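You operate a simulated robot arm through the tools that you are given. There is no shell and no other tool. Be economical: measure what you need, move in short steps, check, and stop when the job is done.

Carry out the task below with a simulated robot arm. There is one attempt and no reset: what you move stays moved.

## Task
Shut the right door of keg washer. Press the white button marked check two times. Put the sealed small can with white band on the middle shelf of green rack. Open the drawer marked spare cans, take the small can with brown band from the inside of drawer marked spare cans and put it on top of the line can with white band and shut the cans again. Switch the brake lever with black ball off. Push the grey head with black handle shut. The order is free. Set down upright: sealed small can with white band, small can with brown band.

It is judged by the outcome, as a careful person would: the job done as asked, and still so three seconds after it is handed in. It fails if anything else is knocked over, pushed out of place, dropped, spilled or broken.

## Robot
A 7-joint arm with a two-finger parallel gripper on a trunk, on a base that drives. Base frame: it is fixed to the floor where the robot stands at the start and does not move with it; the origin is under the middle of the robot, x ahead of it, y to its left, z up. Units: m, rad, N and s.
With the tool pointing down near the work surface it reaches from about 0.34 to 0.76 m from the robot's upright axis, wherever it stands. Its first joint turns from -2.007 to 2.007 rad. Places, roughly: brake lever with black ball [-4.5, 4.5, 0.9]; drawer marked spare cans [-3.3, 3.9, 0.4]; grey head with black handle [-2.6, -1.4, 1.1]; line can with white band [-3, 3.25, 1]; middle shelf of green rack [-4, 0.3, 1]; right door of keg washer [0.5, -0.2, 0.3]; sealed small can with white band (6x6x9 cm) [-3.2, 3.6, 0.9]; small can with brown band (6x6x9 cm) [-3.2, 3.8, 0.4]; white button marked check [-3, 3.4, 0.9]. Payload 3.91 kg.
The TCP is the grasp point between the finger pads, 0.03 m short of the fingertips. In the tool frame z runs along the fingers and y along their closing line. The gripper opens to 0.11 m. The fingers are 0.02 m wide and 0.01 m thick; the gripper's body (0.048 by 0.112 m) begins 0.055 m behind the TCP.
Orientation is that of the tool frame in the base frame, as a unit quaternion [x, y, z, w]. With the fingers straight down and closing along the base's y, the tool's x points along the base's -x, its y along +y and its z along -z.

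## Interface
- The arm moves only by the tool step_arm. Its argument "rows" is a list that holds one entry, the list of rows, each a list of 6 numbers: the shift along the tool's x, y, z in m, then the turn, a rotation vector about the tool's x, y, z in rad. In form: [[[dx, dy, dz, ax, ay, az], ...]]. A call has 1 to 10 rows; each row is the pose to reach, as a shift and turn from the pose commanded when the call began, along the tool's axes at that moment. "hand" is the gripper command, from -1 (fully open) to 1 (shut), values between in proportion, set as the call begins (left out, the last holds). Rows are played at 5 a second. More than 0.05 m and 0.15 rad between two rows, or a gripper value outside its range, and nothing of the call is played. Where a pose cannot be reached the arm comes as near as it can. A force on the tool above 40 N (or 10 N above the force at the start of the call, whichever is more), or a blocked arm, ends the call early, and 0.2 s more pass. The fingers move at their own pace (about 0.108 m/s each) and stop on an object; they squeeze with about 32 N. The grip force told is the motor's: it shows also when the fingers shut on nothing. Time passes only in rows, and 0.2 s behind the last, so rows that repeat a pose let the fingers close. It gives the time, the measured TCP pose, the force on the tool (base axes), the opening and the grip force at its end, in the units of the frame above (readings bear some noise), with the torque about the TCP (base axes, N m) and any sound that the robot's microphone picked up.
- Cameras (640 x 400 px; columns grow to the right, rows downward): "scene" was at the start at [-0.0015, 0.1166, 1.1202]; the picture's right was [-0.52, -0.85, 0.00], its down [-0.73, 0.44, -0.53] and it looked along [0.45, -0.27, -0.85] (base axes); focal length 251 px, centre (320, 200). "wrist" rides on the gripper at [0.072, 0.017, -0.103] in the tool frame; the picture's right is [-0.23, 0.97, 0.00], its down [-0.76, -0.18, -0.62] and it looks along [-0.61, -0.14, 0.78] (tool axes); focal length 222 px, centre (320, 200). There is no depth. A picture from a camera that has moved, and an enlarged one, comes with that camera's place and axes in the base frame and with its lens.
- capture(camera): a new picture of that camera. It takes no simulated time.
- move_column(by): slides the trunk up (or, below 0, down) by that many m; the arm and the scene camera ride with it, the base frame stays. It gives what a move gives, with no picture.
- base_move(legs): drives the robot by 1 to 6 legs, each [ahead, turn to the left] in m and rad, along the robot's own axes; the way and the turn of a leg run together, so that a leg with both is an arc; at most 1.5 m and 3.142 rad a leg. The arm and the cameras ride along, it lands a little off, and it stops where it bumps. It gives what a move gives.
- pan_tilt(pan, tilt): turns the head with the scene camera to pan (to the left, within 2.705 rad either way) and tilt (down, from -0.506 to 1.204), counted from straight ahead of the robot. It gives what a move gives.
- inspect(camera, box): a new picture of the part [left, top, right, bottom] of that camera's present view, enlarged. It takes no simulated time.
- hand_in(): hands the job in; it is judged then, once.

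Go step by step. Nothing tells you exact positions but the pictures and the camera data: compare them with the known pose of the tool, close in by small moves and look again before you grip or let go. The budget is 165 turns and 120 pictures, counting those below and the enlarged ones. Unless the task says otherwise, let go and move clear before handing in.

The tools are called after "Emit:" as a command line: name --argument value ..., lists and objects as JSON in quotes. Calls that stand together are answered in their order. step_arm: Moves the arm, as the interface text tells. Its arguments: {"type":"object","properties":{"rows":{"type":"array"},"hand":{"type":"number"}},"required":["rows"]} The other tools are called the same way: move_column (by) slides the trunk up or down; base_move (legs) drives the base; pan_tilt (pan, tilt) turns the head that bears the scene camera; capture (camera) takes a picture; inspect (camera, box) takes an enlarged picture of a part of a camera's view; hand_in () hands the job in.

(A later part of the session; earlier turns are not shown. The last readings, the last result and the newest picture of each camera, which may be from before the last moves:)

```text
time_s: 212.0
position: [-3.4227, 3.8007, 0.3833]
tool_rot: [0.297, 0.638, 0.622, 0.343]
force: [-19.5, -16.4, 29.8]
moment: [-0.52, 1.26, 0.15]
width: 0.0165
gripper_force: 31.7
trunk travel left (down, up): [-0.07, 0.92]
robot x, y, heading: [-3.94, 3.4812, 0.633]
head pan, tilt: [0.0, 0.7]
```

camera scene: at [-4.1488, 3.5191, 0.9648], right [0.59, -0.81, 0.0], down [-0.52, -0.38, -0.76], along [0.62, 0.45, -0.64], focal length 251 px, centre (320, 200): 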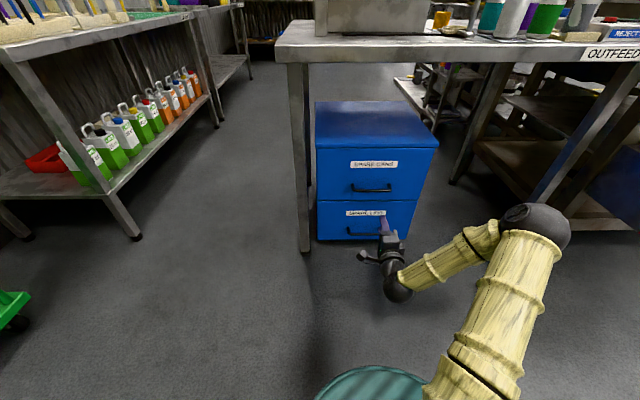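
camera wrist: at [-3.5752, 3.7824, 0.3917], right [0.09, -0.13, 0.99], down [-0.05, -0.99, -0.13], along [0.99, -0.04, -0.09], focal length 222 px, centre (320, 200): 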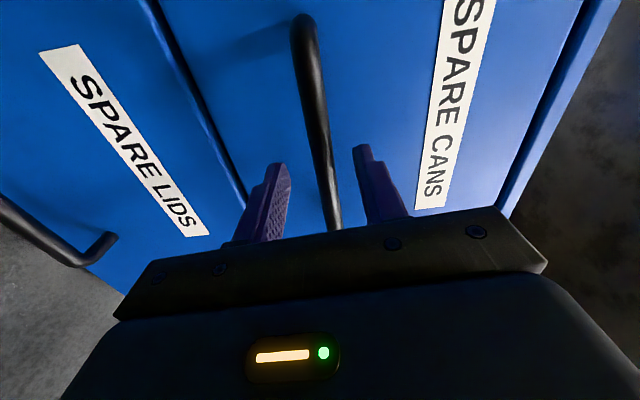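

Gripped the bar (16 mm). Pull the drawer by driving back.

Emit:
base_move --legs '[[-0.3, 0]]'

Emit:
capture --camera "scene"

```text
time_s: 213.4
position: [-3.5531, 3.7051, 0.3836]
tool_rot: [0.298, 0.634, 0.624, 0.346]
force: [0.5, -0.7, 5.2]
moment: [0.7, 0.66, 0.18]
width: 0.015
gripper_force: 45.1
trunk travel left (down, up): [-0.07, 0.92]
robot x, y, heading: [-4.0753, 3.384, 0.638]
head pan, tilt: [0.0, 0.7]
stopped in leg 1: the force on the tool passed its limit (the readings are from after the stop); the commanded pose is now the measured one
```

```text
60 pictures are left
camera scene: at [-4.1452, 3.5208, 0.9645], right [0.59, -0.8, 0.0], down [-0.52, -0.38, -0.77], along [0.61, 0.45, -0.64], focal length 251 px, centre (320, 200)
```

scene: 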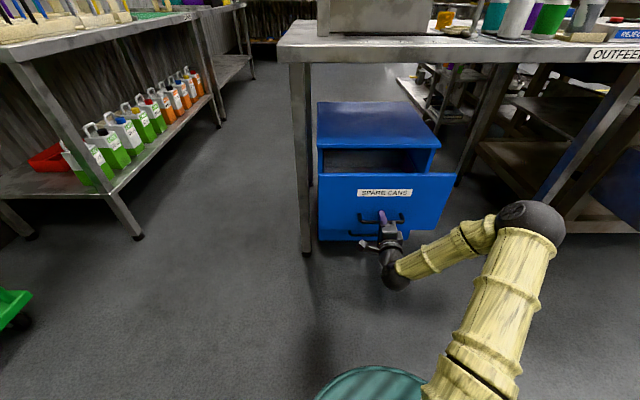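

The drawer opened about 16 cm. Try a bit more.

Emit:
base_move --legs '[[-0.12, 0]]'

Emit:
capture --camera "scene"

```text
time_s: 214.7
position: [-3.6486, 3.6338, 0.3859]
tool_rot: [0.297, 0.635, 0.623, 0.347]
force: [1.6, -0.7, 7.1]
moment: [0.71, 0.64, 0.14]
width: 0.015
gripper_force: 44.9
trunk travel left (down, up): [-0.07, 0.92]
robot x, y, heading: [-4.1716, 3.3168, 0.636]
head pan, tilt: [0.0, 0.7]
```

```text
59 pictures are left
camera scene: at [-4.2416, 3.4496, 0.9649], right [0.59, -0.8, 0.0], down [-0.52, -0.38, -0.77], along [0.62, 0.45, -0.64], focal length 251 px, centre (320, 200)
```

scene: 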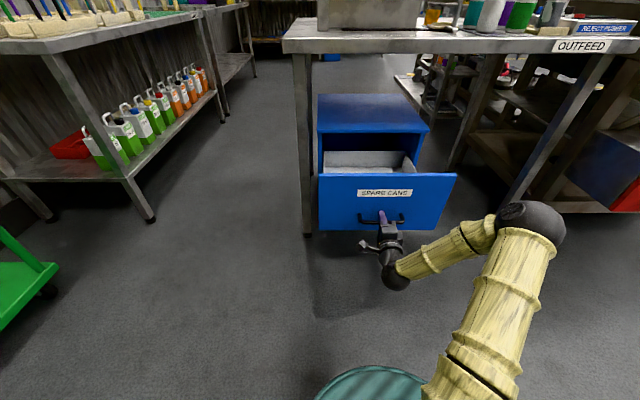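

Opened about 28 cm. I'll release, back off and look inside from above.

Emit:
step_arm --rows '[[[0, 0, 0, 0, 0, 0], [0, 0, 0, 0, 0, 0]]]' --hand 0.0

Emit:
base_move --legs '[[-0.15, 0]]'

Emit:
move_column --by 0.4

Emit:
move_column --by 0.15

Emit:
inspect --camera "scene" --box '[260, 120, 460, 270]'

```text
time_s: 215.3
position: [-3.6496, 3.6342, 0.3848]
tool_rot: [0.297, 0.635, 0.622, 0.348]
force: [-0.3, 0.6, 0.6]
moment: [-0.01, -0.01, -0.01]
width: 0.055
gripper_force: 0.1
trunk travel left (down, up): [-0.07, 0.92]
robot x, y, heading: [-4.17, 3.3173, 0.64]
head pan, tilt: [0.0, 0.7]
```

```text
time_s: 216.7
position: [-3.7718, 3.5443, 0.3835]
tool_rot: [0.297, 0.635, 0.623, 0.347]
force: [-0.8, -0.2, 0.0]
moment: [0.02, -0.01, 0.03]
width: 0.055
gripper_force: 0.1
trunk travel left (down, up): [-0.07, 0.92]
robot x, y, heading: [-4.2932, 3.2224, 0.639]
head pan, tilt: [0.0, 0.7]
```

```text
time_s: 220.5
position: [-3.7712, 3.5448, 0.7848]
tool_rot: [0.297, 0.635, 0.623, 0.347]
force: [0.3, 0.5, 0.6]
moment: [0.0, 0.01, 0.02]
width: 0.0548
gripper_force: 0.2
trunk travel left (down, up): [-0.47, 0.52]
robot x, y, heading: [-4.2901, 3.2199, 0.635]
head pan, tilt: [0.0, 0.7]
```

```text
time_s: 222.2
position: [-3.7722, 3.545, 0.9334]
tool_rot: [0.296, 0.635, 0.624, 0.347]
force: [-0.2, 0.2, -0.4]
moment: [-0.01, 0.01, 0.03]
width: 0.055
gripper_force: 0.0
trunk travel left (down, up): [-0.62, 0.37]
robot x, y, heading: [-4.2948, 3.2229, 0.635]
head pan, tilt: [0.0, 0.7]
```

```text
2.67 times, centred on (360, 195) of scene
camera zoom: at [-4.3629, 3.36, 1.5148], right [0.59, -0.8, 0.0], down [-0.52, -0.38, -0.76], along [0.61, 0.45, -0.64], focal length 670 px, centre (213, 213)
```

zoom: 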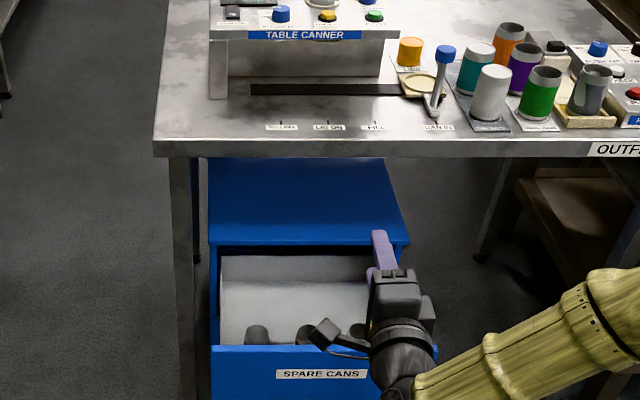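

Three cans stand near the drawer front. I'll bring the tool back to pointing down and look in from above.

Emit:
step_arm --rows '[[[0, 0, 0, 0, 0, -0.15], [0, 0, 0, 0, 0, -0.3], [0, 0, 0, 0, 0, -0.45], [0, 0, 0, 0, 0, -0.6], [0, 0, 0, 0, 0, -0.75], [0, 0, 0, 0, 0, -0.9], [0, 0, 0, 0, 0, -1.05], [0, 0, 0, 0, 0, -1.2], [0, 0, 0, 0, 0, -1.35], [0, 0, 0, 0, 0, -1.49]]]' --hand -1

Emit:
step_arm --rows '[[[0, 0, -0.01, 0, 0.15, 0], [0, 0, -0.02, 0, 0.3, 0], [0, 0, -0.03, 0, 0.45, 0], [0, 0, -0.04, 0, 0.6, 0], [0, 0, -0.05, 0, 0.75, 0], [0, 0, -0.06, 0, 0.9, 0], [0, 0, -0.07, 0, 1.05, 0], [0, 0, -0.08, 0, 1.2, 0], [0, 0, -0.09, 0, 1.35, 0], [0, 0, -0.1, 0, 1.5, 0]]]'

Emit:
step_arm --rows '[[[0, 0, 0, 0, 0.07, 0]]]'

```text
time_s: 224.4
position: [-3.7709, 3.5447, 0.9339]
tool_rot: [-0.213, 0.668, 0.222, 0.678]
force: [0.1, 0.4, 0.1]
moment: [0.03, -0.02, -0.02]
width: 0.1098
gripper_force: 0.0
trunk travel left (down, up): [-0.62, 0.37]
robot x, y, heading: [-4.2914, 3.2238, 0.634]
head pan, tilt: [0.0, 0.7]
```

```text
time_s: 226.6
position: [-3.8523, 3.4853, 0.9311]
tool_rot: [-0.307, 0.951, 0.018, 0.038]
force: [-0.1, -0.3, 0.2]
moment: [-0.03, 0.02, 0.03]
width: 0.1101
gripper_force: 0.1
trunk travel left (down, up): [-0.62, 0.37]
robot x, y, heading: [-4.2912, 3.2244, 0.641]
head pan, tilt: [0.0, 0.7]
```

```text
time_s: 227.0
position: [-3.8518, 3.4849, 0.9313]
tool_rot: [-0.308, 0.951, 0.007, 0.005]
force: [-0.3, -0.2, 0.9]
moment: [-0.02, -0.01, 0.0]
width: 0.1102
gripper_force: 0.0
trunk travel left (down, up): [-0.62, 0.37]
robot x, y, heading: [-4.2905, 3.2193, 0.638]
head pan, tilt: [0.0, 0.7]
```

Emit:
base_move --legs '[[0.28, 0]]'

Emit:
capture --camera "wrist"

Emit:
inspect --camera "scene" --box '[220, 150, 460, 330]'

```text
time_s: 228.9
position: [-3.6326, 3.6475, 0.932]
tool_rot: [-0.307, 0.952, 0.008, 0.006]
force: [-0.7, -0.9, -0.2]
moment: [-0.03, 0.0, 0.0]
width: 0.1101
gripper_force: 0.0
trunk travel left (down, up): [-0.62, 0.37]
robot x, y, heading: [-4.07, 3.3863, 0.632]
head pan, tilt: [0.0, 0.7]
```

```text
57 pictures are left
camera wrist: at [-3.7003, 3.617, 1.0334], right [-0.38, 0.92, 0.01], down [0.72, 0.29, 0.63], along [0.58, 0.25, -0.77], focal length 222 px, centre (320, 200)
```

wrist: 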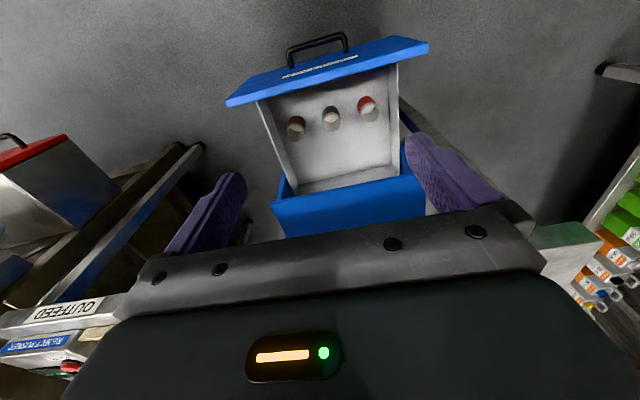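

```text
2.22 times, centred on (340, 240) of scene
camera zoom: at [-4.1421, 3.523, 1.5147], right [0.59, -0.81, 0.0], down [-0.52, -0.38, -0.76], along [0.62, 0.45, -0.64], focal length 558 px, centre (276, 111)
```

zoom: 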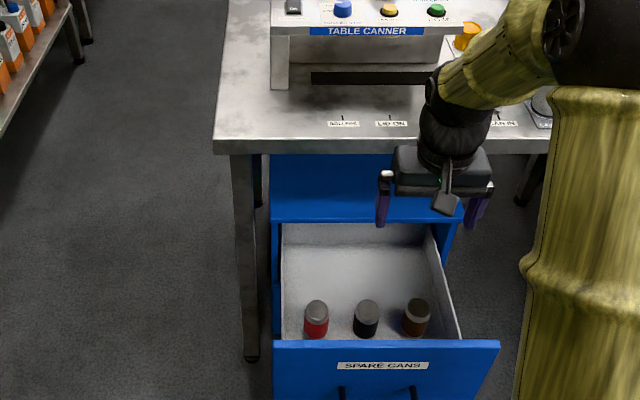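

Brown is the right-hand can. I'll move above it and refine with the wrist camera.

Emit:
step_arm --rows '[[[-0.03, -0.025, 0, 0, 0, 0], [-0.06, -0.05, 0, 0, 0, 0], [-0.074, -0.065, 0.03, 0, 0, 0], [-0.074, -0.065, 0.07, 0, 0, 0], [-0.074, -0.065, 0.11, 0, 0, 0], [-0.074, -0.065, 0.15, 0, 0, 0]]]' --hand -0.455

Emit:
capture --camera "wrist"

Emit:
inspect --camera "scene" --box '[300, 220, 460, 320]'

```text
time_s: 230.3
position: [-3.5274, 3.6379, 0.7834]
tool_rot: [-0.307, 0.952, 0.007, 0.007]
force: [0.3, 0.0, -1.0]
moment: [-0.02, 0.02, -0.01]
width: 0.0804
gripper_force: 0.2
trunk travel left (down, up): [-0.62, 0.37]
robot x, y, heading: [-4.0719, 3.3876, 0.636]
head pan, tilt: [0.0, 0.7]
```

```text
55 pictures are left
camera wrist: at [-3.5972, 3.6088, 0.8851], right [-0.38, 0.92, 0.01], down [0.72, 0.29, 0.63], along [0.58, 0.25, -0.77], focal length 222 px, centre (320, 200)
```

wrist: 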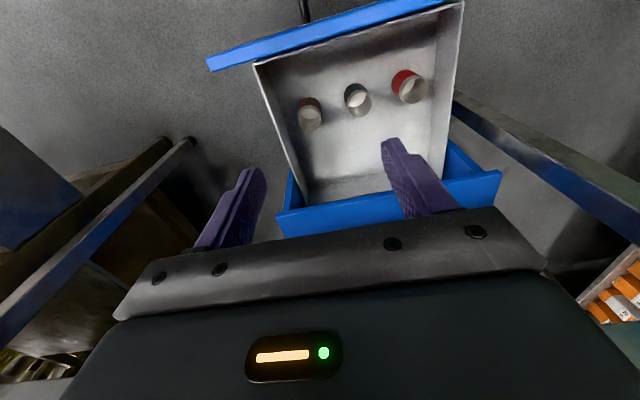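

```text
4.00 times, centred on (380, 270) of scene
camera zoom: at [-4.1422, 3.5227, 1.5148], right [0.59, -0.81, 0.0], down [-0.52, -0.38, -0.76], along [0.62, 0.45, -0.64], focal length 1005 px, centre (80, -80)
```

zoom: 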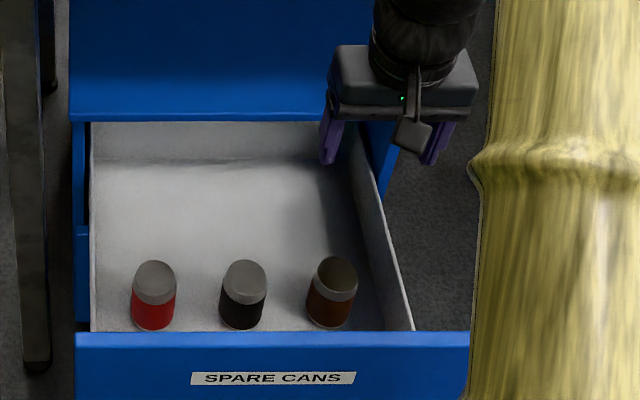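

Can top refined to about (-3.47,3.65), z≈0.48. I'll go lower over it and check again.

Emit:
step_arm --rows '[[[-0.025, -0.012, 0.0, 0, 0, 0], [-0.051, -0.023, 0.02, 0, 0, 0], [-0.051, -0.023, 0.06, 0, 0, 0], [-0.051, -0.023, 0.1, 0, 0, 0], [-0.051, -0.023, 0.13, 0, 0, 0]]]'

Emit:
capture --camera "wrist"

Emit:
inspect --camera "scene" --box '[300, 210, 460, 310]'

```text
time_s: 231.6
position: [-3.4765, 3.6529, 0.6531]
tool_rot: [-0.307, 0.952, 0.007, 0.007]
force: [-0.3, 0.2, -0.2]
moment: [0.0, 0.03, -0.02]
width: 0.0801
gripper_force: 0.0
trunk travel left (down, up): [-0.62, 0.37]
robot x, y, heading: [-4.0718, 3.3837, 0.633]
head pan, tilt: [0.0, 0.7]
```

```text
53 pictures are left
camera wrist: at [-3.545, 3.6223, 0.7542], right [-0.38, 0.92, 0.01], down [0.72, 0.29, 0.63], along [0.58, 0.25, -0.77], focal length 222 px, centre (320, 200)
```

wrist: 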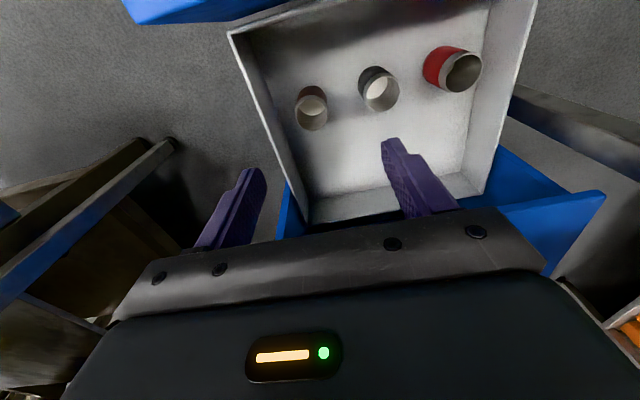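

```text
4.00 times, centred on (380, 260) of scene
camera zoom: at [-4.1424, 3.5226, 1.5148], right [0.59, -0.81, 0.0], down [-0.52, -0.38, -0.76], along [0.62, 0.45, -0.64], focal length 1005 px, centre (80, -40)
```

zoom: 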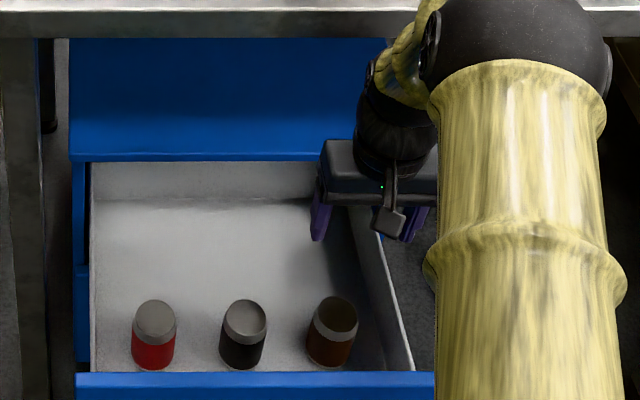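

Brown can: (-3.457,3.652), top z≈0.46. Descend to just above it and check alignment.

Emit:
step_arm --rows '[[[-0.015, -0.012, 0.0, 0, 0, 0], [-0.015, -0.012, 0.04, 0, 0, 0], [-0.015, -0.012, 0.08, 0, 0, 0], [-0.015, -0.012, 0.12, 0, 0, 0]]]'

Emit:
capture --camera "wrist"

```text
time_s: 232.6
position: [-3.4557, 3.6528, 0.532]
tool_rot: [-0.307, 0.952, 0.006, 0.008]
force: [-0.7, -0.1, -0.2]
moment: [0.02, 0.04, 0.01]
width: 0.0801
gripper_force: 0.0
trunk travel left (down, up): [-0.62, 0.37]
robot x, y, heading: [-4.0744, 3.3841, 0.635]
head pan, tilt: [0.0, 0.7]
```

```text
51 pictures are left
camera wrist: at [-3.5248, 3.6234, 0.6333], right [-0.39, 0.92, 0.01], down [0.72, 0.29, 0.64], along [0.58, 0.25, -0.77], focal length 222 px, centre (320, 200)
```

wrist: 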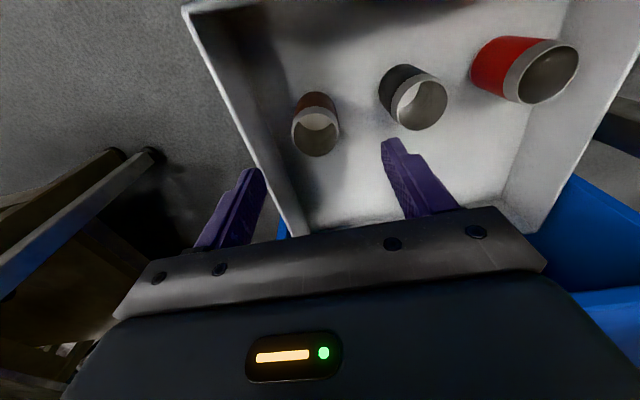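

Aligned within a few mm. Narrow the opening slightly, descend and grip.

Emit:
step_arm --rows '[[[0.003, -0.001, 0.0, 0, 0, 0], [0.003, -0.001, 0.03, 0, 0, 0], [0.003, -0.001, 0.06, 0, 0, 0], [0.003, -0.001, 0.08, 0, 0, 0], [0.003, -0.001, 0.1, 0, 0, 0]]]' --hand -0.345

Emit:
capture --camera "wrist"

```text
time_s: 233.8
position: [-3.4664, 3.6499, 0.4562]
tool_rot: [-0.307, 0.951, 0.007, 0.017]
force: [-0.9, 0.6, -0.1]
moment: [0.02, 0.01, -0.02]
width: 0.0741
gripper_force: 0.1
out of reach, approached as far as the arm can: row 4, 5
trunk travel left (down, up): [-0.62, 0.37]
robot x, y, heading: [-4.0711, 3.3837, 0.638]
head pan, tilt: [0.0, 0.7]
```

```text
50 pictures are left
camera wrist: at [-3.5358, 3.6185, 0.557], right [-0.39, 0.92, 0.01], down [0.7, 0.29, 0.65], along [0.6, 0.26, -0.76], focal length 222 px, centre (320, 200)
```

wrist: 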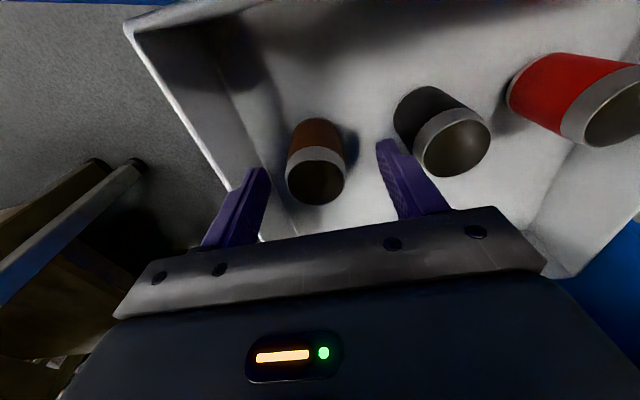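

The arm hit its reach limit; I'll lift with the trunk first, then fix posture carefully.

Emit:
move_column --by 0.12

Emit:
step_arm --rows '[[[0.01, 0, -0.02, 0, 0, 0], [0.02, 0, -0.04, 0, 0, 0]]]'

```text
time_s: 235.2
position: [-3.4656, 3.6494, 0.5759]
tool_rot: [-0.307, 0.951, 0.009, 0.017]
force: [0.2, 0.2, 0.1]
moment: [0.01, -0.03, 0.03]
width: 0.0738
gripper_force: 0.0
trunk travel left (down, up): [-0.74, 0.25]
robot x, y, heading: [-4.0735, 3.3853, 0.637]
head pan, tilt: [0.0, 0.7]
```

```text
time_s: 235.8
position: [-3.4922, 3.6304, 0.6037]
tool_rot: [-0.307, 0.952, 0.008, 0.006]
force: [-0.8, 0.2, -0.2]
moment: [-0.01, -0.02, 0.01]
width: 0.0739
gripper_force: 0.0
trunk travel left (down, up): [-0.74, 0.25]
robot x, y, heading: [-4.0751, 3.3845, 0.637]
head pan, tilt: [0.0, 0.7]
```

Emit:
step_arm --rows '[[[0.005, 0, -0.04, 0, 0, 0], [0.01, 0, -0.08, 0, 0, 0], [0.015, 0, -0.12, 0, 0, 0], [0.02, 0, -0.16, 0, 0, 0], [0.02, 0, -0.2, 0, 0, 0], [0.02, 0, -0.25, 0, 0, 0]]]'

Emit:
move_column --by -0.3

Emit:
capture --camera "wrist"

```text
time_s: 237.2
position: [-3.5091, 3.6184, 0.8537]
tool_rot: [-0.307, 0.952, 0.008, 0.007]
force: [0.4, 0.3, 0.7]
moment: [0.02, 0.03, 0.01]
width: 0.074
gripper_force: 0.1
trunk travel left (down, up): [-0.74, 0.25]
robot x, y, heading: [-4.073, 3.383, 0.637]
head pan, tilt: [0.0, 0.7]
```

```text
time_s: 240.2
position: [-3.5088, 3.6176, 0.5545]
tool_rot: [-0.307, 0.952, 0.007, 0.007]
force: [-0.1, -0.2, -0.5]
moment: [0.0, 0.0, -0.01]
width: 0.0741
gripper_force: 0.1
trunk travel left (down, up): [-0.44, 0.55]
robot x, y, heading: [-4.0706, 3.3848, 0.635]
head pan, tilt: [0.0, 0.7]
```

```text
49 pictures are left
camera wrist: at [-3.5778, 3.5876, 0.656], right [-0.38, 0.92, 0.01], down [0.72, 0.29, 0.63], along [0.58, 0.25, -0.77], focal length 222 px, centre (320, 200)
```

wrist: 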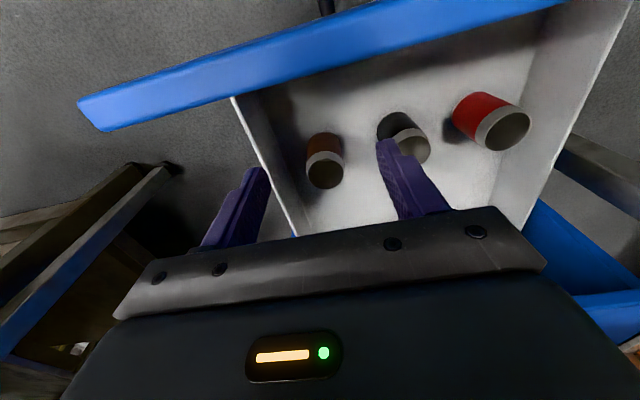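

Emit:
step_arm --rows '[[[-0.03, -0.002, 0, 0, 0, 0], [-0.06, -0.004, 0, 0, 0, 0], [-0.06, -0.004, 0.03, 0, 0, 0], [-0.06, -0.004, 0.06, 0, 0, 0]]]'

Emit:
capture --camera "wrist"

```text
time_s: 241.2
position: [-3.4588, 3.6494, 0.4976]
tool_rot: [-0.308, 0.951, 0.008, 0.007]
force: [0.1, 0.4, -0.1]
moment: [-0.05, -0.02, 0.0]
width: 0.0738
gripper_force: 0.0
trunk travel left (down, up): [-0.44, 0.55]
robot x, y, heading: [-4.0685, 3.388, 0.632]
head pan, tilt: [0.0, 0.7]
```

```text
48 pictures are left
camera wrist: at [-3.5281, 3.6191, 0.5984], right [-0.39, 0.92, 0.01], down [0.72, 0.29, 0.64], along [0.58, 0.25, -0.77], focal length 222 px, centre (320, 200)
```

wrist: 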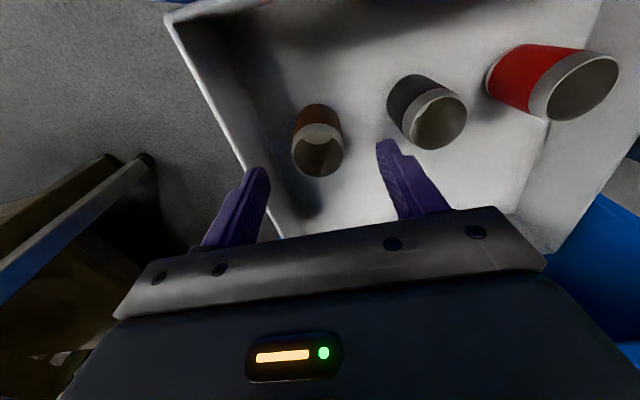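

Emit:
step_arm --rows '[[[0.004, 0, 0.02, 0, 0, 0], [0.004, 0, 0.04, 0, 0, 0], [0.004, 0, 0.055, 0, 0, 0], [0.004, 0, 0.065, 0, 0, 0]]]'

Emit:
step_arm --rows '[[[0, 0, 0, 0, 0, 0], [0, 0, 0, 0, 0, 0], [0, 0, 0, 0, 0, 0]]]' --hand 1

```text
time_s: 242.2
position: [-3.4585, 3.6498, 0.4302]
tool_rot: [-0.307, 0.952, 0.007, 0.006]
force: [0.0, 0.3, -1.0]
moment: [0.0, -0.01, -0.01]
width: 0.0741
gripper_force: 0.0
trunk travel left (down, up): [-0.44, 0.55]
robot x, y, heading: [-4.0725, 3.3842, 0.642]
head pan, tilt: [0.0, 0.7]
```

```text
time_s: 243.1
position: [-3.4586, 3.6489, 0.4284]
tool_rot: [-0.307, 0.952, 0.008, 0.007]
force: [-0.2, -0.9, -0.3]
moment: [-0.04, -0.03, 0.0]
width: 0.0001
gripper_force: 31.9
trunk travel left (down, up): [-0.44, 0.55]
robot x, y, heading: [-4.0737, 3.3881, 0.635]
head pan, tilt: [0.0, 0.7]
```

The fingers closed on nothing. Look.

Emit:
capture --camera "wrist"

Emit:
inspect --camera "scene" --box '[300, 150, 460, 250]'

```text
47 pictures are left
camera wrist: at [-3.5285, 3.6192, 0.5309], right [-0.38, 0.92, 0.01], down [0.72, 0.29, 0.63], along [0.58, 0.25, -0.77], focal length 222 px, centre (320, 200)
```

wrist: 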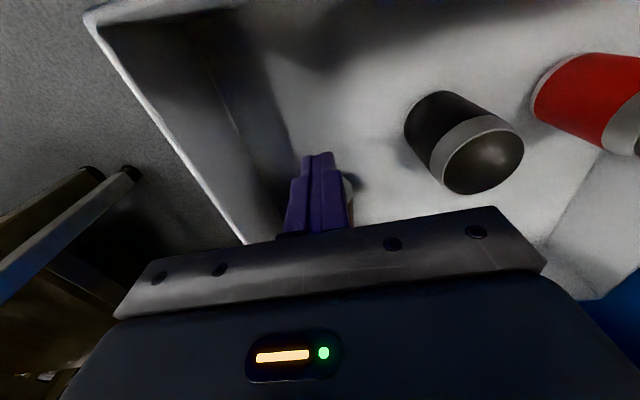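

```text
4.00 times, centred on (380, 200) of scene
camera zoom: at [-4.1427, 3.5225, 1.3348], right [0.59, -0.81, 0.0], down [-0.52, -0.38, -0.76], along [0.62, 0.45, -0.64], focal length 1005 px, centre (80, 200)
```

zoom: 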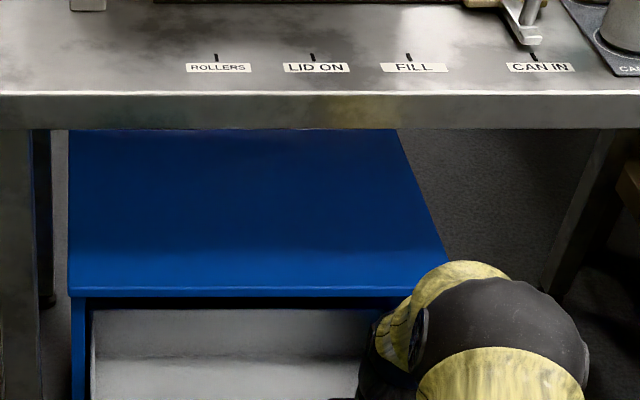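

The cans are lower than I thought (tops z≈0.40, brown at (-3.435,3.658)). I'll lift, reposition closer and lower the trunk.

Emit:
step_arm --rows '[[[0, 0, -0.04, 0, 0, 0], [0, 0, -0.08, 0, 0, 0], [0.02, 0, -0.11, 0, 0, 0], [0.04, 0, -0.14, 0, 0, 0], [0.06, 0, -0.15, 0, 0, 0]]]' --hand -0.345

Emit:
move_column --by -0.1

Emit:
base_move --legs '[[0.08, 0]]'

Emit:
capture --camera "wrist"

```text
time_s: 244.2
position: [-3.5121, 3.6113, 0.5774]
tool_rot: [-0.307, 0.952, 0.008, 0.007]
force: [-0.1, 0.6, -0.3]
moment: [-0.02, -0.01, 0.0]
width: 0.074
gripper_force: 0.0
trunk travel left (down, up): [-0.44, 0.55]
robot x, y, heading: [-4.0742, 3.3825, 0.634]
head pan, tilt: [0.0, 0.7]
```

```text
time_s: 245.6
position: [-3.51, 3.6116, 0.477]
tool_rot: [-0.307, 0.952, 0.007, 0.008]
force: [0.6, 0.4, 0.7]
moment: [-0.01, 0.01, -0.01]
width: 0.0738
gripper_force: 0.0
trunk travel left (down, up): [-0.34, 0.65]
robot x, y, heading: [-4.072, 3.3872, 0.636]
head pan, tilt: [0.0, 0.7]
```

```text
time_s: 246.6
position: [-3.4468, 3.658, 0.4775]
tool_rot: [-0.307, 0.952, 0.007, 0.007]
force: [0.3, -0.2, 0.3]
moment: [-0.01, 0.02, 0.0]
width: 0.0739
gripper_force: 0.1
trunk travel left (down, up): [-0.34, 0.65]
robot x, y, heading: [-4.0064, 3.4351, 0.636]
head pan, tilt: [0.0, 0.7]
```

```text
45 pictures are left
camera wrist: at [-3.5156, 3.6284, 0.5791], right [-0.39, 0.92, 0.01], down [0.72, 0.29, 0.63], along [0.58, 0.25, -0.77], focal length 222 px, centre (320, 200)
```

wrist: 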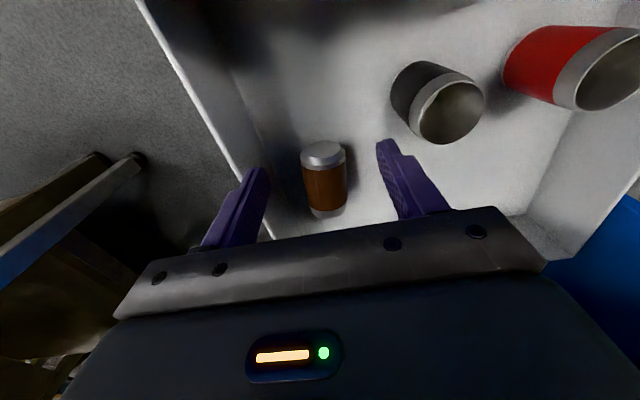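

The brown can tipped over in the drawer when the fingers closed near its rim. It lies with its bottom toward me; I can grip it across and turn the tool horizontal so that it stands upright. Move over it and align.

Emit:
step_arm --rows '[[[-0.03, -0.004, 0, 0, 0, 0.06], [-0.06, -0.008, 0, 0, 0, 0.13], [-0.087, -0.011, 0, 0, 0, 0.13]]]'

Emit:
capture --camera "wrist"

```text
time_s: 247.4
position: [-3.3712, 3.7004, 0.4818]
tool_rot: [-0.246, 0.969, 0.007, 0.003]
force: [-24.5, -11.1, 6.2]
moment: [0.87, -1.66, 0.48]
width: 0.0739
gripper_force: 0.0
trunk travel left (down, up): [-0.34, 0.65]
robot x, y, heading: [-4.0073, 3.4334, 0.637]
head pan, tilt: [0.0, 0.7]
```

```text
44 pictures are left
camera wrist: at [-3.4422, 3.6792, 0.585], right [-0.26, 0.96, 0.01], down [0.75, 0.2, 0.63], along [0.6, 0.18, -0.78], focal length 222 px, centre (320, 200)
```

wrist: 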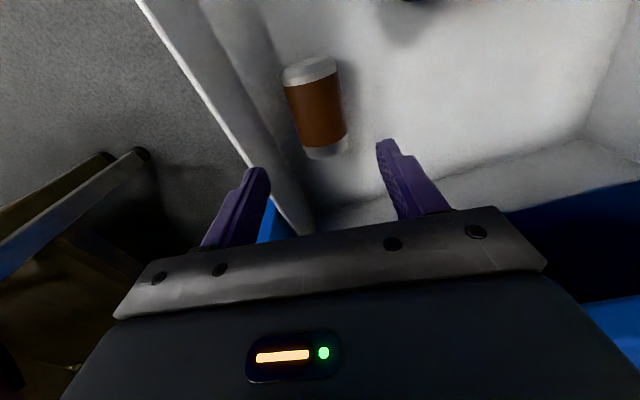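

The wrist is touching the bench overhang. I'll back off and tilt the tool so the wrist stays clear of the bench.

Emit:
step_arm --rows '[[[0.025, 0, 0, 0, 0, 0], [0.05, 0, 0, 0, 0, 0], [0.05, 0, 0, 0, -0.13, 0], [0.05, 0, 0, 0, -0.26, 0], [0.05, 0, 0, 0, -0.39, 0], [0.05, 0, 0, 0, -0.52, 0]]]'

Emit:
capture --camera "wrist"

Emit:
inspect --camera "scene" --box '[260, 120, 500, 270]'

```text
time_s: 248.8
position: [-3.4134, 3.6763, 0.4779]
tool_rot: [-0.234, 0.935, 0.07, 0.256]
force: [0.3, 0.7, 0.3]
moment: [-0.01, -0.01, -0.01]
width: 0.0738
gripper_force: 0.0
trunk travel left (down, up): [-0.34, 0.65]
robot x, y, heading: [-4.0095, 3.4325, 0.634]
head pan, tilt: [0.0, 0.7]
```

```text
43 pictures are left
camera wrist: at [-3.5221, 3.637, 0.5296], right [-0.29, 0.95, 0.13], down [0.38, -0.01, 0.92], along [0.88, 0.32, -0.36], focal length 222 px, centre (320, 200)
```

wrist: 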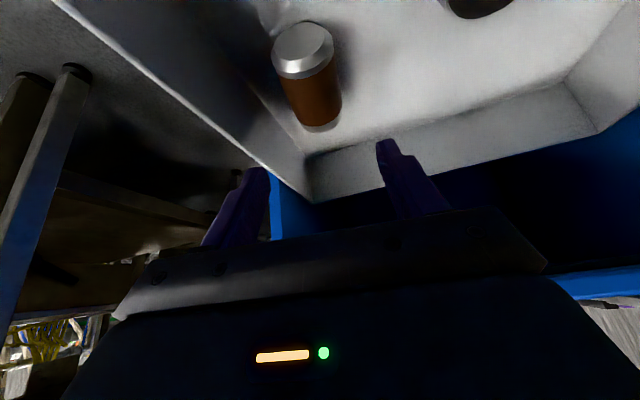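

```text
2.67 times, centred on (380, 195) of scene
camera zoom: at [-4.0788, 3.5697, 1.2348], right [0.59, -0.8, 0.0], down [-0.52, -0.38, -0.76], along [0.62, 0.45, -0.64], focal length 670 px, centre (160, 213)
```

zoom: 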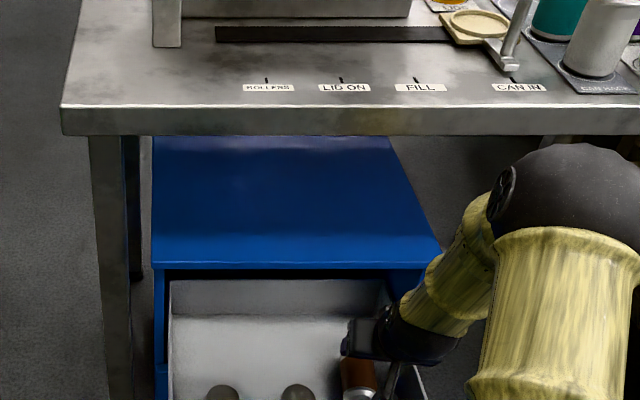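

Emit:
inspect --camera "wrist" --box '[180, 0, 440, 200]'

```text
2.00 times, centred on (310, 100) of wrist
camera zoom: at [-3.5221, 3.637, 0.5296], right [-0.29, 0.95, 0.13], down [0.38, -0.01, 0.92], along [0.88, 0.32, -0.36], focal length 444 px, centre (340, 400)
```

zoom: 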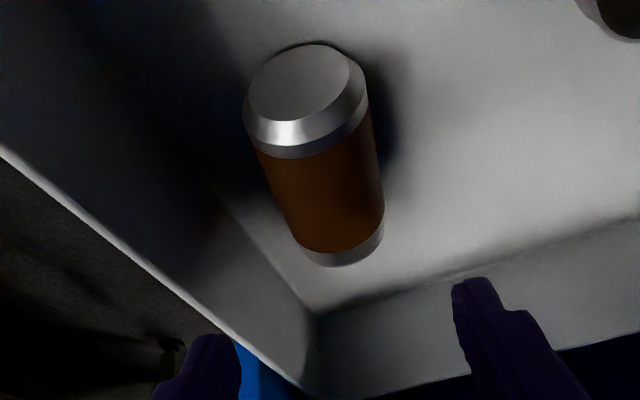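

There's room for the finger beside the wall. Descend along the tool axis.

Emit:
step_arm --rows '[[[0.011, 0, 0.02, 0, 0, 0], [0.022, 0, 0.05, 0, 0, 0], [0.022, 0, 0.08, 0, 0, 0], [0.022, 0, 0.105, 0, 0, 0]]]'

Emit:
capture --camera "wrist"

```text
time_s: 249.8
position: [-3.3859, 3.6943, 0.3762]
tool_rot: [-0.235, 0.935, 0.07, 0.255]
force: [0.7, 1.3, -0.2]
moment: [-0.02, 0.01, 0.01]
width: 0.0739
gripper_force: 0.2
trunk travel left (down, up): [-0.34, 0.65]
robot x, y, heading: [-4.0086, 3.4313, 0.637]
head pan, tilt: [0.0, 0.7]
```

```text
40 pictures are left
camera wrist: at [-3.4943, 3.654, 0.4282], right [-0.29, 0.95, 0.13], down [0.39, -0.01, 0.92], along [0.88, 0.32, -0.36], focal length 222 px, centre (320, 200)
```

wrist: 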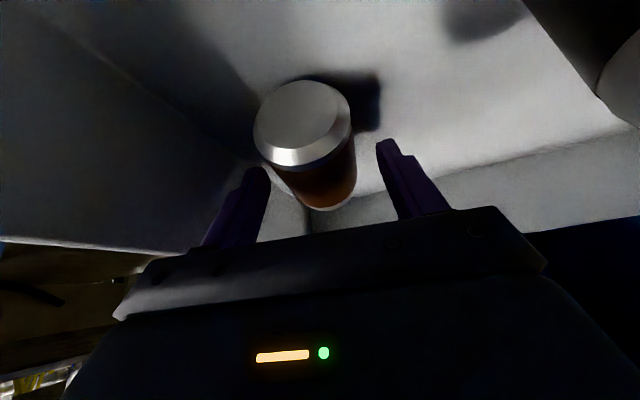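

Emit:
step_arm --rows '[[[0, 0, 0.015, 0, 0, 0], [0, 0, 0.028, 0, 0, 0]]]'

Emit:
step_arm --rows '[[[0, 0, 0, 0, 0, 0], [0, 0, 0, 0, 0, 0], [0, 0, 0, 0, 0, 0]]]' --hand 1

Emit:
capture --camera "wrist"

```text
time_s: 250.4
position: [-3.373, 3.702, 0.3516]
tool_rot: [-0.235, 0.935, 0.07, 0.255]
force: [0.6, 0.5, -0.7]
moment: [0.0, 0.01, -0.04]
width: 0.0739
gripper_force: 0.0
trunk travel left (down, up): [-0.34, 0.65]
robot x, y, heading: [-4.0115, 3.4341, 0.635]
head pan, tilt: [0.0, 0.7]
```

```text
time_s: 251.2
position: [-3.3727, 3.7029, 0.3521]
tool_rot: [-0.235, 0.935, 0.07, 0.255]
force: [0.3, -0.2, 0.0]
moment: [-0.01, 0.0, -0.01]
width: 0.0511
gripper_force: 31.7
trunk travel left (down, up): [-0.34, 0.65]
robot x, y, heading: [-4.0099, 3.4314, 0.632]
head pan, tilt: [0.0, 0.7]
```

```text
39 pictures are left
camera wrist: at [-3.4813, 3.6624, 0.4036], right [-0.29, 0.95, 0.13], down [0.39, -0.01, 0.92], along [0.88, 0.32, -0.36], focal length 222 px, centre (320, 200)
```

wrist: 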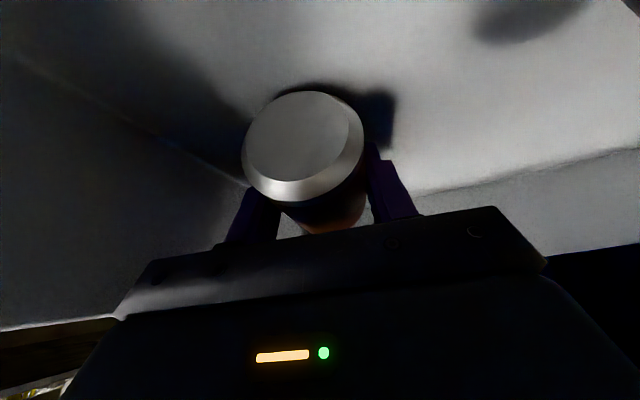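

Gripped (51 mm). Lift out along the tool axis, then raise the trunk.

Emit:
step_arm --rows '[[[0, 0, -0.02, 0, 0, 0], [0, 0, -0.05, 0, 0, 0], [0, 0, -0.08, 0, 0, 0], [0, 0, -0.11, 0, 0, 0], [0, 0, -0.14, 0, 0, 0], [0, 0, -0.17, 0, 0, 0]]]'

Emit:
capture --camera "wrist"

```text
time_s: 252.6
position: [-3.4461, 3.6576, 0.5009]
tool_rot: [-0.235, 0.935, 0.07, 0.255]
force: [1.0, -0.9, 0.4]
moment: [0.03, 0.02, 0.0]
width: 0.0505
gripper_force: 31.6
trunk travel left (down, up): [-0.34, 0.65]
robot x, y, heading: [-4.0121, 3.4317, 0.637]
head pan, tilt: [0.0, 0.7]
```

```text
38 pictures are left
camera wrist: at [-3.5544, 3.6182, 0.5527], right [-0.29, 0.95, 0.13], down [0.39, -0.01, 0.92], along [0.88, 0.32, -0.36], focal length 222 px, centre (320, 200)
```

wrist: 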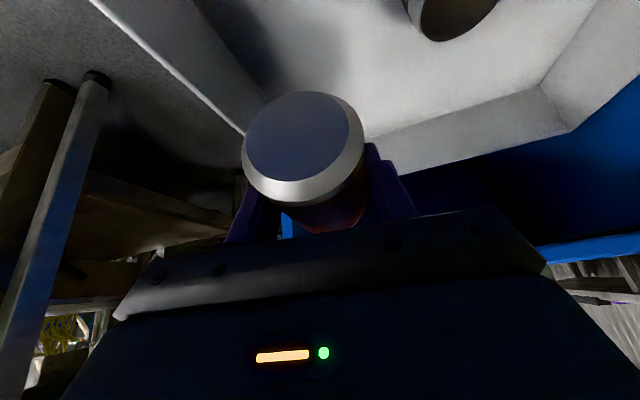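

Can is held. Raise a little to clear the drawer front, back off, then raise fully.

Emit:
move_column --by 0.13

Emit:
base_move --legs '[[-0.3, 0]]'

Emit:
move_column --by 0.4

```text
time_s: 254.2
position: [-3.4462, 3.6576, 0.6306]
tool_rot: [-0.235, 0.935, 0.071, 0.255]
force: [-0.4, -0.5, -0.6]
moment: [-0.04, 0.01, 0.01]
width: 0.0506
gripper_force: 31.4
trunk travel left (down, up): [-0.47, 0.52]
robot x, y, heading: [-4.012, 3.4279, 0.639]
head pan, tilt: [0.0, 0.7]
```

```text
time_s: 256.3
position: [-3.6934, 3.4726, 0.631]
tool_rot: [-0.233, 0.936, 0.07, 0.255]
force: [0.0, -0.1, -0.4]
moment: [-0.03, -0.01, 0.02]
width: 0.0507
gripper_force: 32.5
trunk travel left (down, up): [-0.47, 0.52]
robot x, y, heading: [-4.2559, 3.2491, 0.627]
head pan, tilt: [0.0, 0.7]
```

```text
time_s: 260.1
position: [-3.6937, 3.4731, 1.0297]
tool_rot: [-0.233, 0.936, 0.07, 0.255]
force: [-0.1, -0.1, -0.6]
moment: [0.05, -0.02, 0.01]
width: 0.0509
gripper_force: 31.9
trunk travel left (down, up): [-0.87, 0.12]
robot x, y, heading: [-4.2587, 3.2484, 0.632]
head pan, tilt: [0.0, 0.7]
```

The can is held tilted relative to the tool by 30°, so I'd need an awkward pose to place it upright. I'll set it lying on the clear floor, straighten the tool around it, and regrip.

Emit:
base_move --legs '[[-0.2, 0]]'

Emit:
move_column --by -0.4

Emit:
move_column --by -0.4

Emit:
step_arm --rows '[[[0.02, 0, 0.035, 0, 0, 0], [0.04, 0, 0.07, 0, 0, 0], [0.055, 0, 0.1, 0, 0, 0]]]'

```text
time_s: 261.8
position: [-3.8607, 3.3501, 1.0323]
tool_rot: [-0.231, 0.936, 0.069, 0.256]
force: [-0.3, 0.0, -0.1]
moment: [-0.01, -0.03, -0.03]
width: 0.0507
gripper_force: 32.2
trunk travel left (down, up): [-0.87, 0.12]
robot x, y, heading: [-4.4228, 3.1261, 0.634]
head pan, tilt: [0.0, 0.7]
```

```text
time_s: 265.6
position: [-3.8612, 3.3509, 0.6309]
tool_rot: [-0.232, 0.936, 0.07, 0.255]
force: [0.8, 0.6, 0.2]
moment: [0.02, 0.02, -0.02]
width: 0.0507
gripper_force: 31.9
trunk travel left (down, up): [-0.47, 0.52]
robot x, y, heading: [-4.4259, 3.127, 0.634]
head pan, tilt: [0.0, 0.7]
```

```text
time_s: 269.4
position: [-3.8621, 3.3497, 0.2301]
tool_rot: [-0.232, 0.936, 0.07, 0.256]
force: [-0.6, 0.8, -0.3]
moment: [0.01, 0.0, -0.01]
width: 0.0506
gripper_force: 31.9
trunk travel left (down, up): [-0.07, 0.92]
robot x, y, heading: [-4.4242, 3.1275, 0.628]
head pan, tilt: [0.0, 0.7]
```

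```text
time_s: 270.2
position: [-3.8603, 3.3544, 0.1153]
tool_rot: [-0.232, 0.936, 0.07, 0.256]
force: [-0.1, 0.3, 0.2]
moment: [0.03, 0.02, 0.01]
width: 0.0507
gripper_force: 32.1
trunk travel left (down, up): [-0.07, 0.92]
robot x, y, heading: [-4.4254, 3.1273, 0.625]
head pan, tilt: [0.0, 0.7]
```

Emit:
move_column --by -0.05

Emit:
step_arm --rows '[[[0.005, 0, 0.0085, 0, 0, 0], [0.008, 0, 0.013, 0, 0, 0], [0.0105, 0, 0.0175, 0, 0, 0], [0.013, 0, 0.0215, 0, 0, 0], [0.0155, 0, 0.026, 0, 0, 0]]]'

Emit:
inspect --camera "scene" --box '[300, 140, 460, 240]'

```text
time_s: 271.1
position: [-3.8589, 3.3543, 0.0659]
tool_rot: [-0.232, 0.936, 0.069, 0.255]
force: [-0.1, 0.4, -0.1]
moment: [0.02, 0.04, 0.0]
width: 0.0506
gripper_force: 31.8
trunk travel left (down, up): [-0.02, 0.97]
robot x, y, heading: [-4.428, 3.1278, 0.629]
head pan, tilt: [0.0, 0.7]
```

```text
time_s: 272.3
position: [-3.8608, 3.3542, 0.0363]
tool_rot: [-0.233, 0.936, 0.071, 0.256]
force: [0.0, -0.3, -0.1]
moment: [0.0, 0.01, -0.02]
width: 0.0507
gripper_force: 32.1
trunk travel left (down, up): [-0.02, 0.97]
robot x, y, heading: [-4.4245, 3.1303, 0.635]
head pan, tilt: [0.0, 0.7]
```

```text
4.00 times, centred on (380, 190) of scene
camera zoom: at [-4.4944, 3.2652, 0.9148], right [0.59, -0.81, 0.0], down [-0.52, -0.38, -0.76], along [0.62, 0.45, -0.64], focal length 1005 px, centre (80, 240)
```

zoom: 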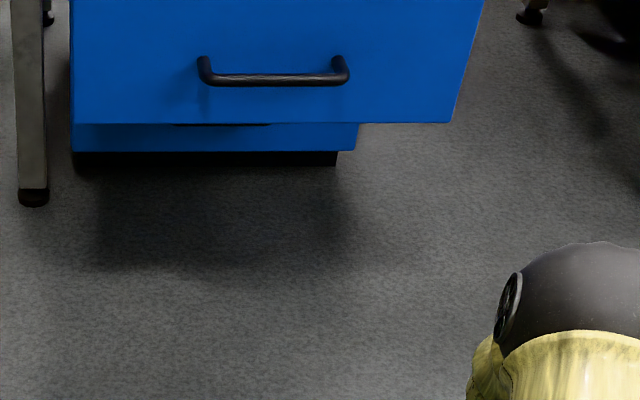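

No contact yet; continue down in mm steps.

Emit:
step_arm --rows '[[[0.002, 0, 0.0035, 0, 0, 0], [0.004, 0, 0.007, 0, 0, 0], [0.006, 0, 0.01, 0, 0, 0]]]'

Emit:
capture --camera "wrist"

```text
time_s: 273.0
position: [-3.8591, 3.354, 0.0314]
tool_rot: [-0.232, 0.935, 0.07, 0.258]
force: [-8.5, -3.5, 22.2]
moment: [-0.59, 0.48, -0.15]
width: 0.0506
gripper_force: 32.3
trunk travel left (down, up): [-0.02, 0.97]
robot x, y, heading: [-4.4261, 3.1278, 0.629]
head pan, tilt: [0.0, 0.7]
stopped in row 3: the force on the tool passed its limit (the readings are from after the stop); the commanded pose is now the measured one
```

```text
36 pictures are left
camera wrist: at [-3.9679, 3.3145, 0.0823], right [-0.29, 0.95, 0.13], down [0.38, -0.01, 0.92], along [0.88, 0.31, -0.36], focal length 222 px, centre (320, 200)
```

wrist: 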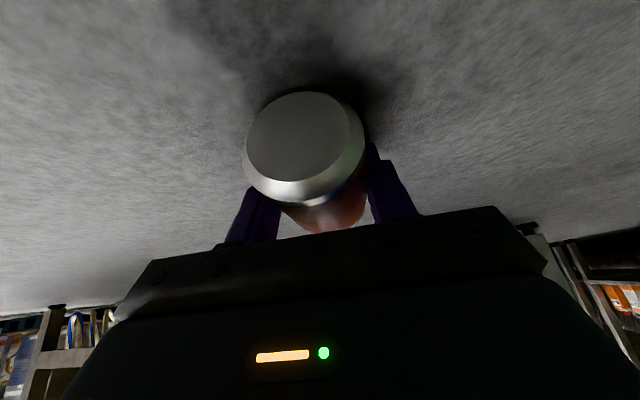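

Can is on the floor. Open slightly, rotate the tool to vertical around it, and regrip.

Emit:
step_arm --rows '[[[0, 0, 0, 0, 0, 0], [0, 0, 0, 0, 0, 0], [-0.002, 0, -0.003, 0, 0.13, 0], [-0.003, 0, -0.005, 0, 0.26, 0], [-0.004, 0, -0.006, 0, 0.39, 0], [-0.004, 0, -0.006, 0, 0.522, 0]]]' --hand -0.1

Emit:
capture --camera "wrist"

```text
time_s: 274.4
position: [-3.8606, 3.3533, 0.0351]
tool_rot: [-0.243, 0.97, 0.007, 0.004]
force: [0.4, -0.3, -0.6]
moment: [-0.02, 0.04, 0.03]
width: 0.0603
gripper_force: 0.0
trunk travel left (down, up): [-0.02, 0.97]
robot x, y, heading: [-4.4257, 3.125, 0.627]
head pan, tilt: [0.0, 0.7]
```

```text
35 pictures are left
camera wrist: at [-3.9325, 3.3327, 0.1376], right [-0.26, 0.97, 0.01], down [0.75, 0.19, 0.63], along [0.61, 0.17, -0.78], focal length 222 px, centre (320, 200)
```

wrist: 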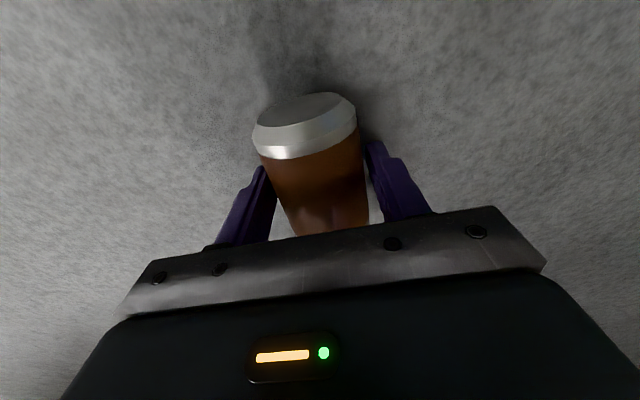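

Emit:
step_arm --rows '[[[0, 0, 0, 0, 0, 0], [0, 0, 0, 0, 0, 0], [0, 0, -0.03, 0, 0, 0], [0, 0, -0.07, 0, 0, 0], [0, 0, -0.11, 0, 0, 0], [0, 0, -0.15, 0, 0, 0]]]' --hand 1

Emit:
move_column --by 0.4

Emit:
step_arm --rows '[[[0, 0, 0, 0, -0.15, 0], [0, 0, 0, 0, -0.3, 0], [0, 0, 0, 0, -0.45, 0], [0, 0, 0, 0, -0.6, 0], [0, 0, 0, 0, -0.75, 0], [0, 0, 0, 0, -0.9, 0], [0, 0, 0, 0, -1.05, 0], [0, 0, 0, 0, -1.2, 0], [0, 0, 0, 0, -1.35, 0], [0, 0, 0, 0, -1.5, 0]]]'

Emit:
step_arm --rows '[[[0, 0, 0, 0, -0.071, 0]]]'

Emit:
capture --camera "wrist"

```text
time_s: 275.8
position: [-3.8623, 3.3513, 0.1857]
tool_rot: [-0.244, 0.97, 0.008, 0.005]
force: [-0.1, 0.0, 0.3]
moment: [0.0, -0.01, -0.02]
width: 0.0505
gripper_force: 31.9
trunk travel left (down, up): [-0.02, 0.97]
robot x, y, heading: [-4.4287, 3.1279, 0.628]
head pan, tilt: [0.0, 0.7]
```

```text
time_s: 279.7
position: [-3.8611, 3.3534, 0.5838]
tool_rot: [-0.242, 0.97, 0.007, 0.006]
force: [0.7, 0.0, -0.4]
moment: [-0.02, 0.0, 0.02]
width: 0.0508
gripper_force: 31.8
trunk travel left (down, up): [-0.42, 0.57]
robot x, y, heading: [-4.4237, 3.1277, 0.629]
head pan, tilt: [0.0, 0.7]
```

```text
time_s: 281.9
position: [-3.8632, 3.3529, 0.5861]
tool_rot: [-0.172, 0.705, 0.171, 0.667]
force: [-0.8, -0.5, -0.8]
moment: [0.01, 0.0, 0.0]
width: 0.0507
gripper_force: 31.5
trunk travel left (down, up): [-0.42, 0.57]
robot x, y, heading: [-4.4227, 3.127, 0.628]
head pan, tilt: [0.0, 0.7]
```

```text
time_s: 282.3
position: [-3.8627, 3.3541, 0.5856]
tool_rot: [-0.166, 0.681, 0.178, 0.691]
force: [-0.7, -0.5, -0.6]
moment: [-0.03, 0.01, 0.01]
width: 0.0509
gripper_force: 32.1
trunk travel left (down, up): [-0.42, 0.57]
robot x, y, heading: [-4.4226, 3.1268, 0.631]
head pan, tilt: [0.0, 0.7]
```

```text
34 pictures are left
camera wrist: at [-3.9599, 3.3209, 0.5108], right [-0.46, 0.85, 0.24], down [-0.47, -0.46, 0.75], along [0.75, 0.23, 0.62], focal length 222 px, centre (320, 200)
```

wrist: 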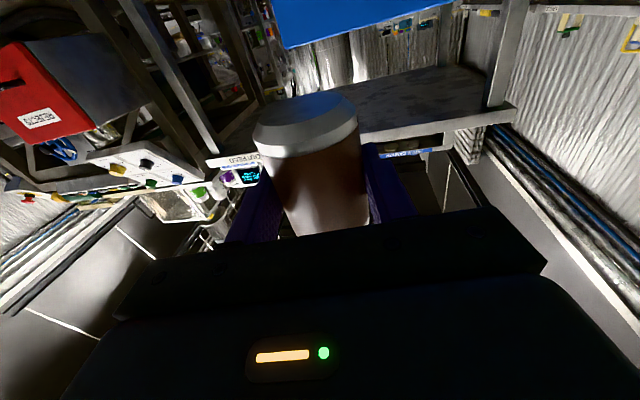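

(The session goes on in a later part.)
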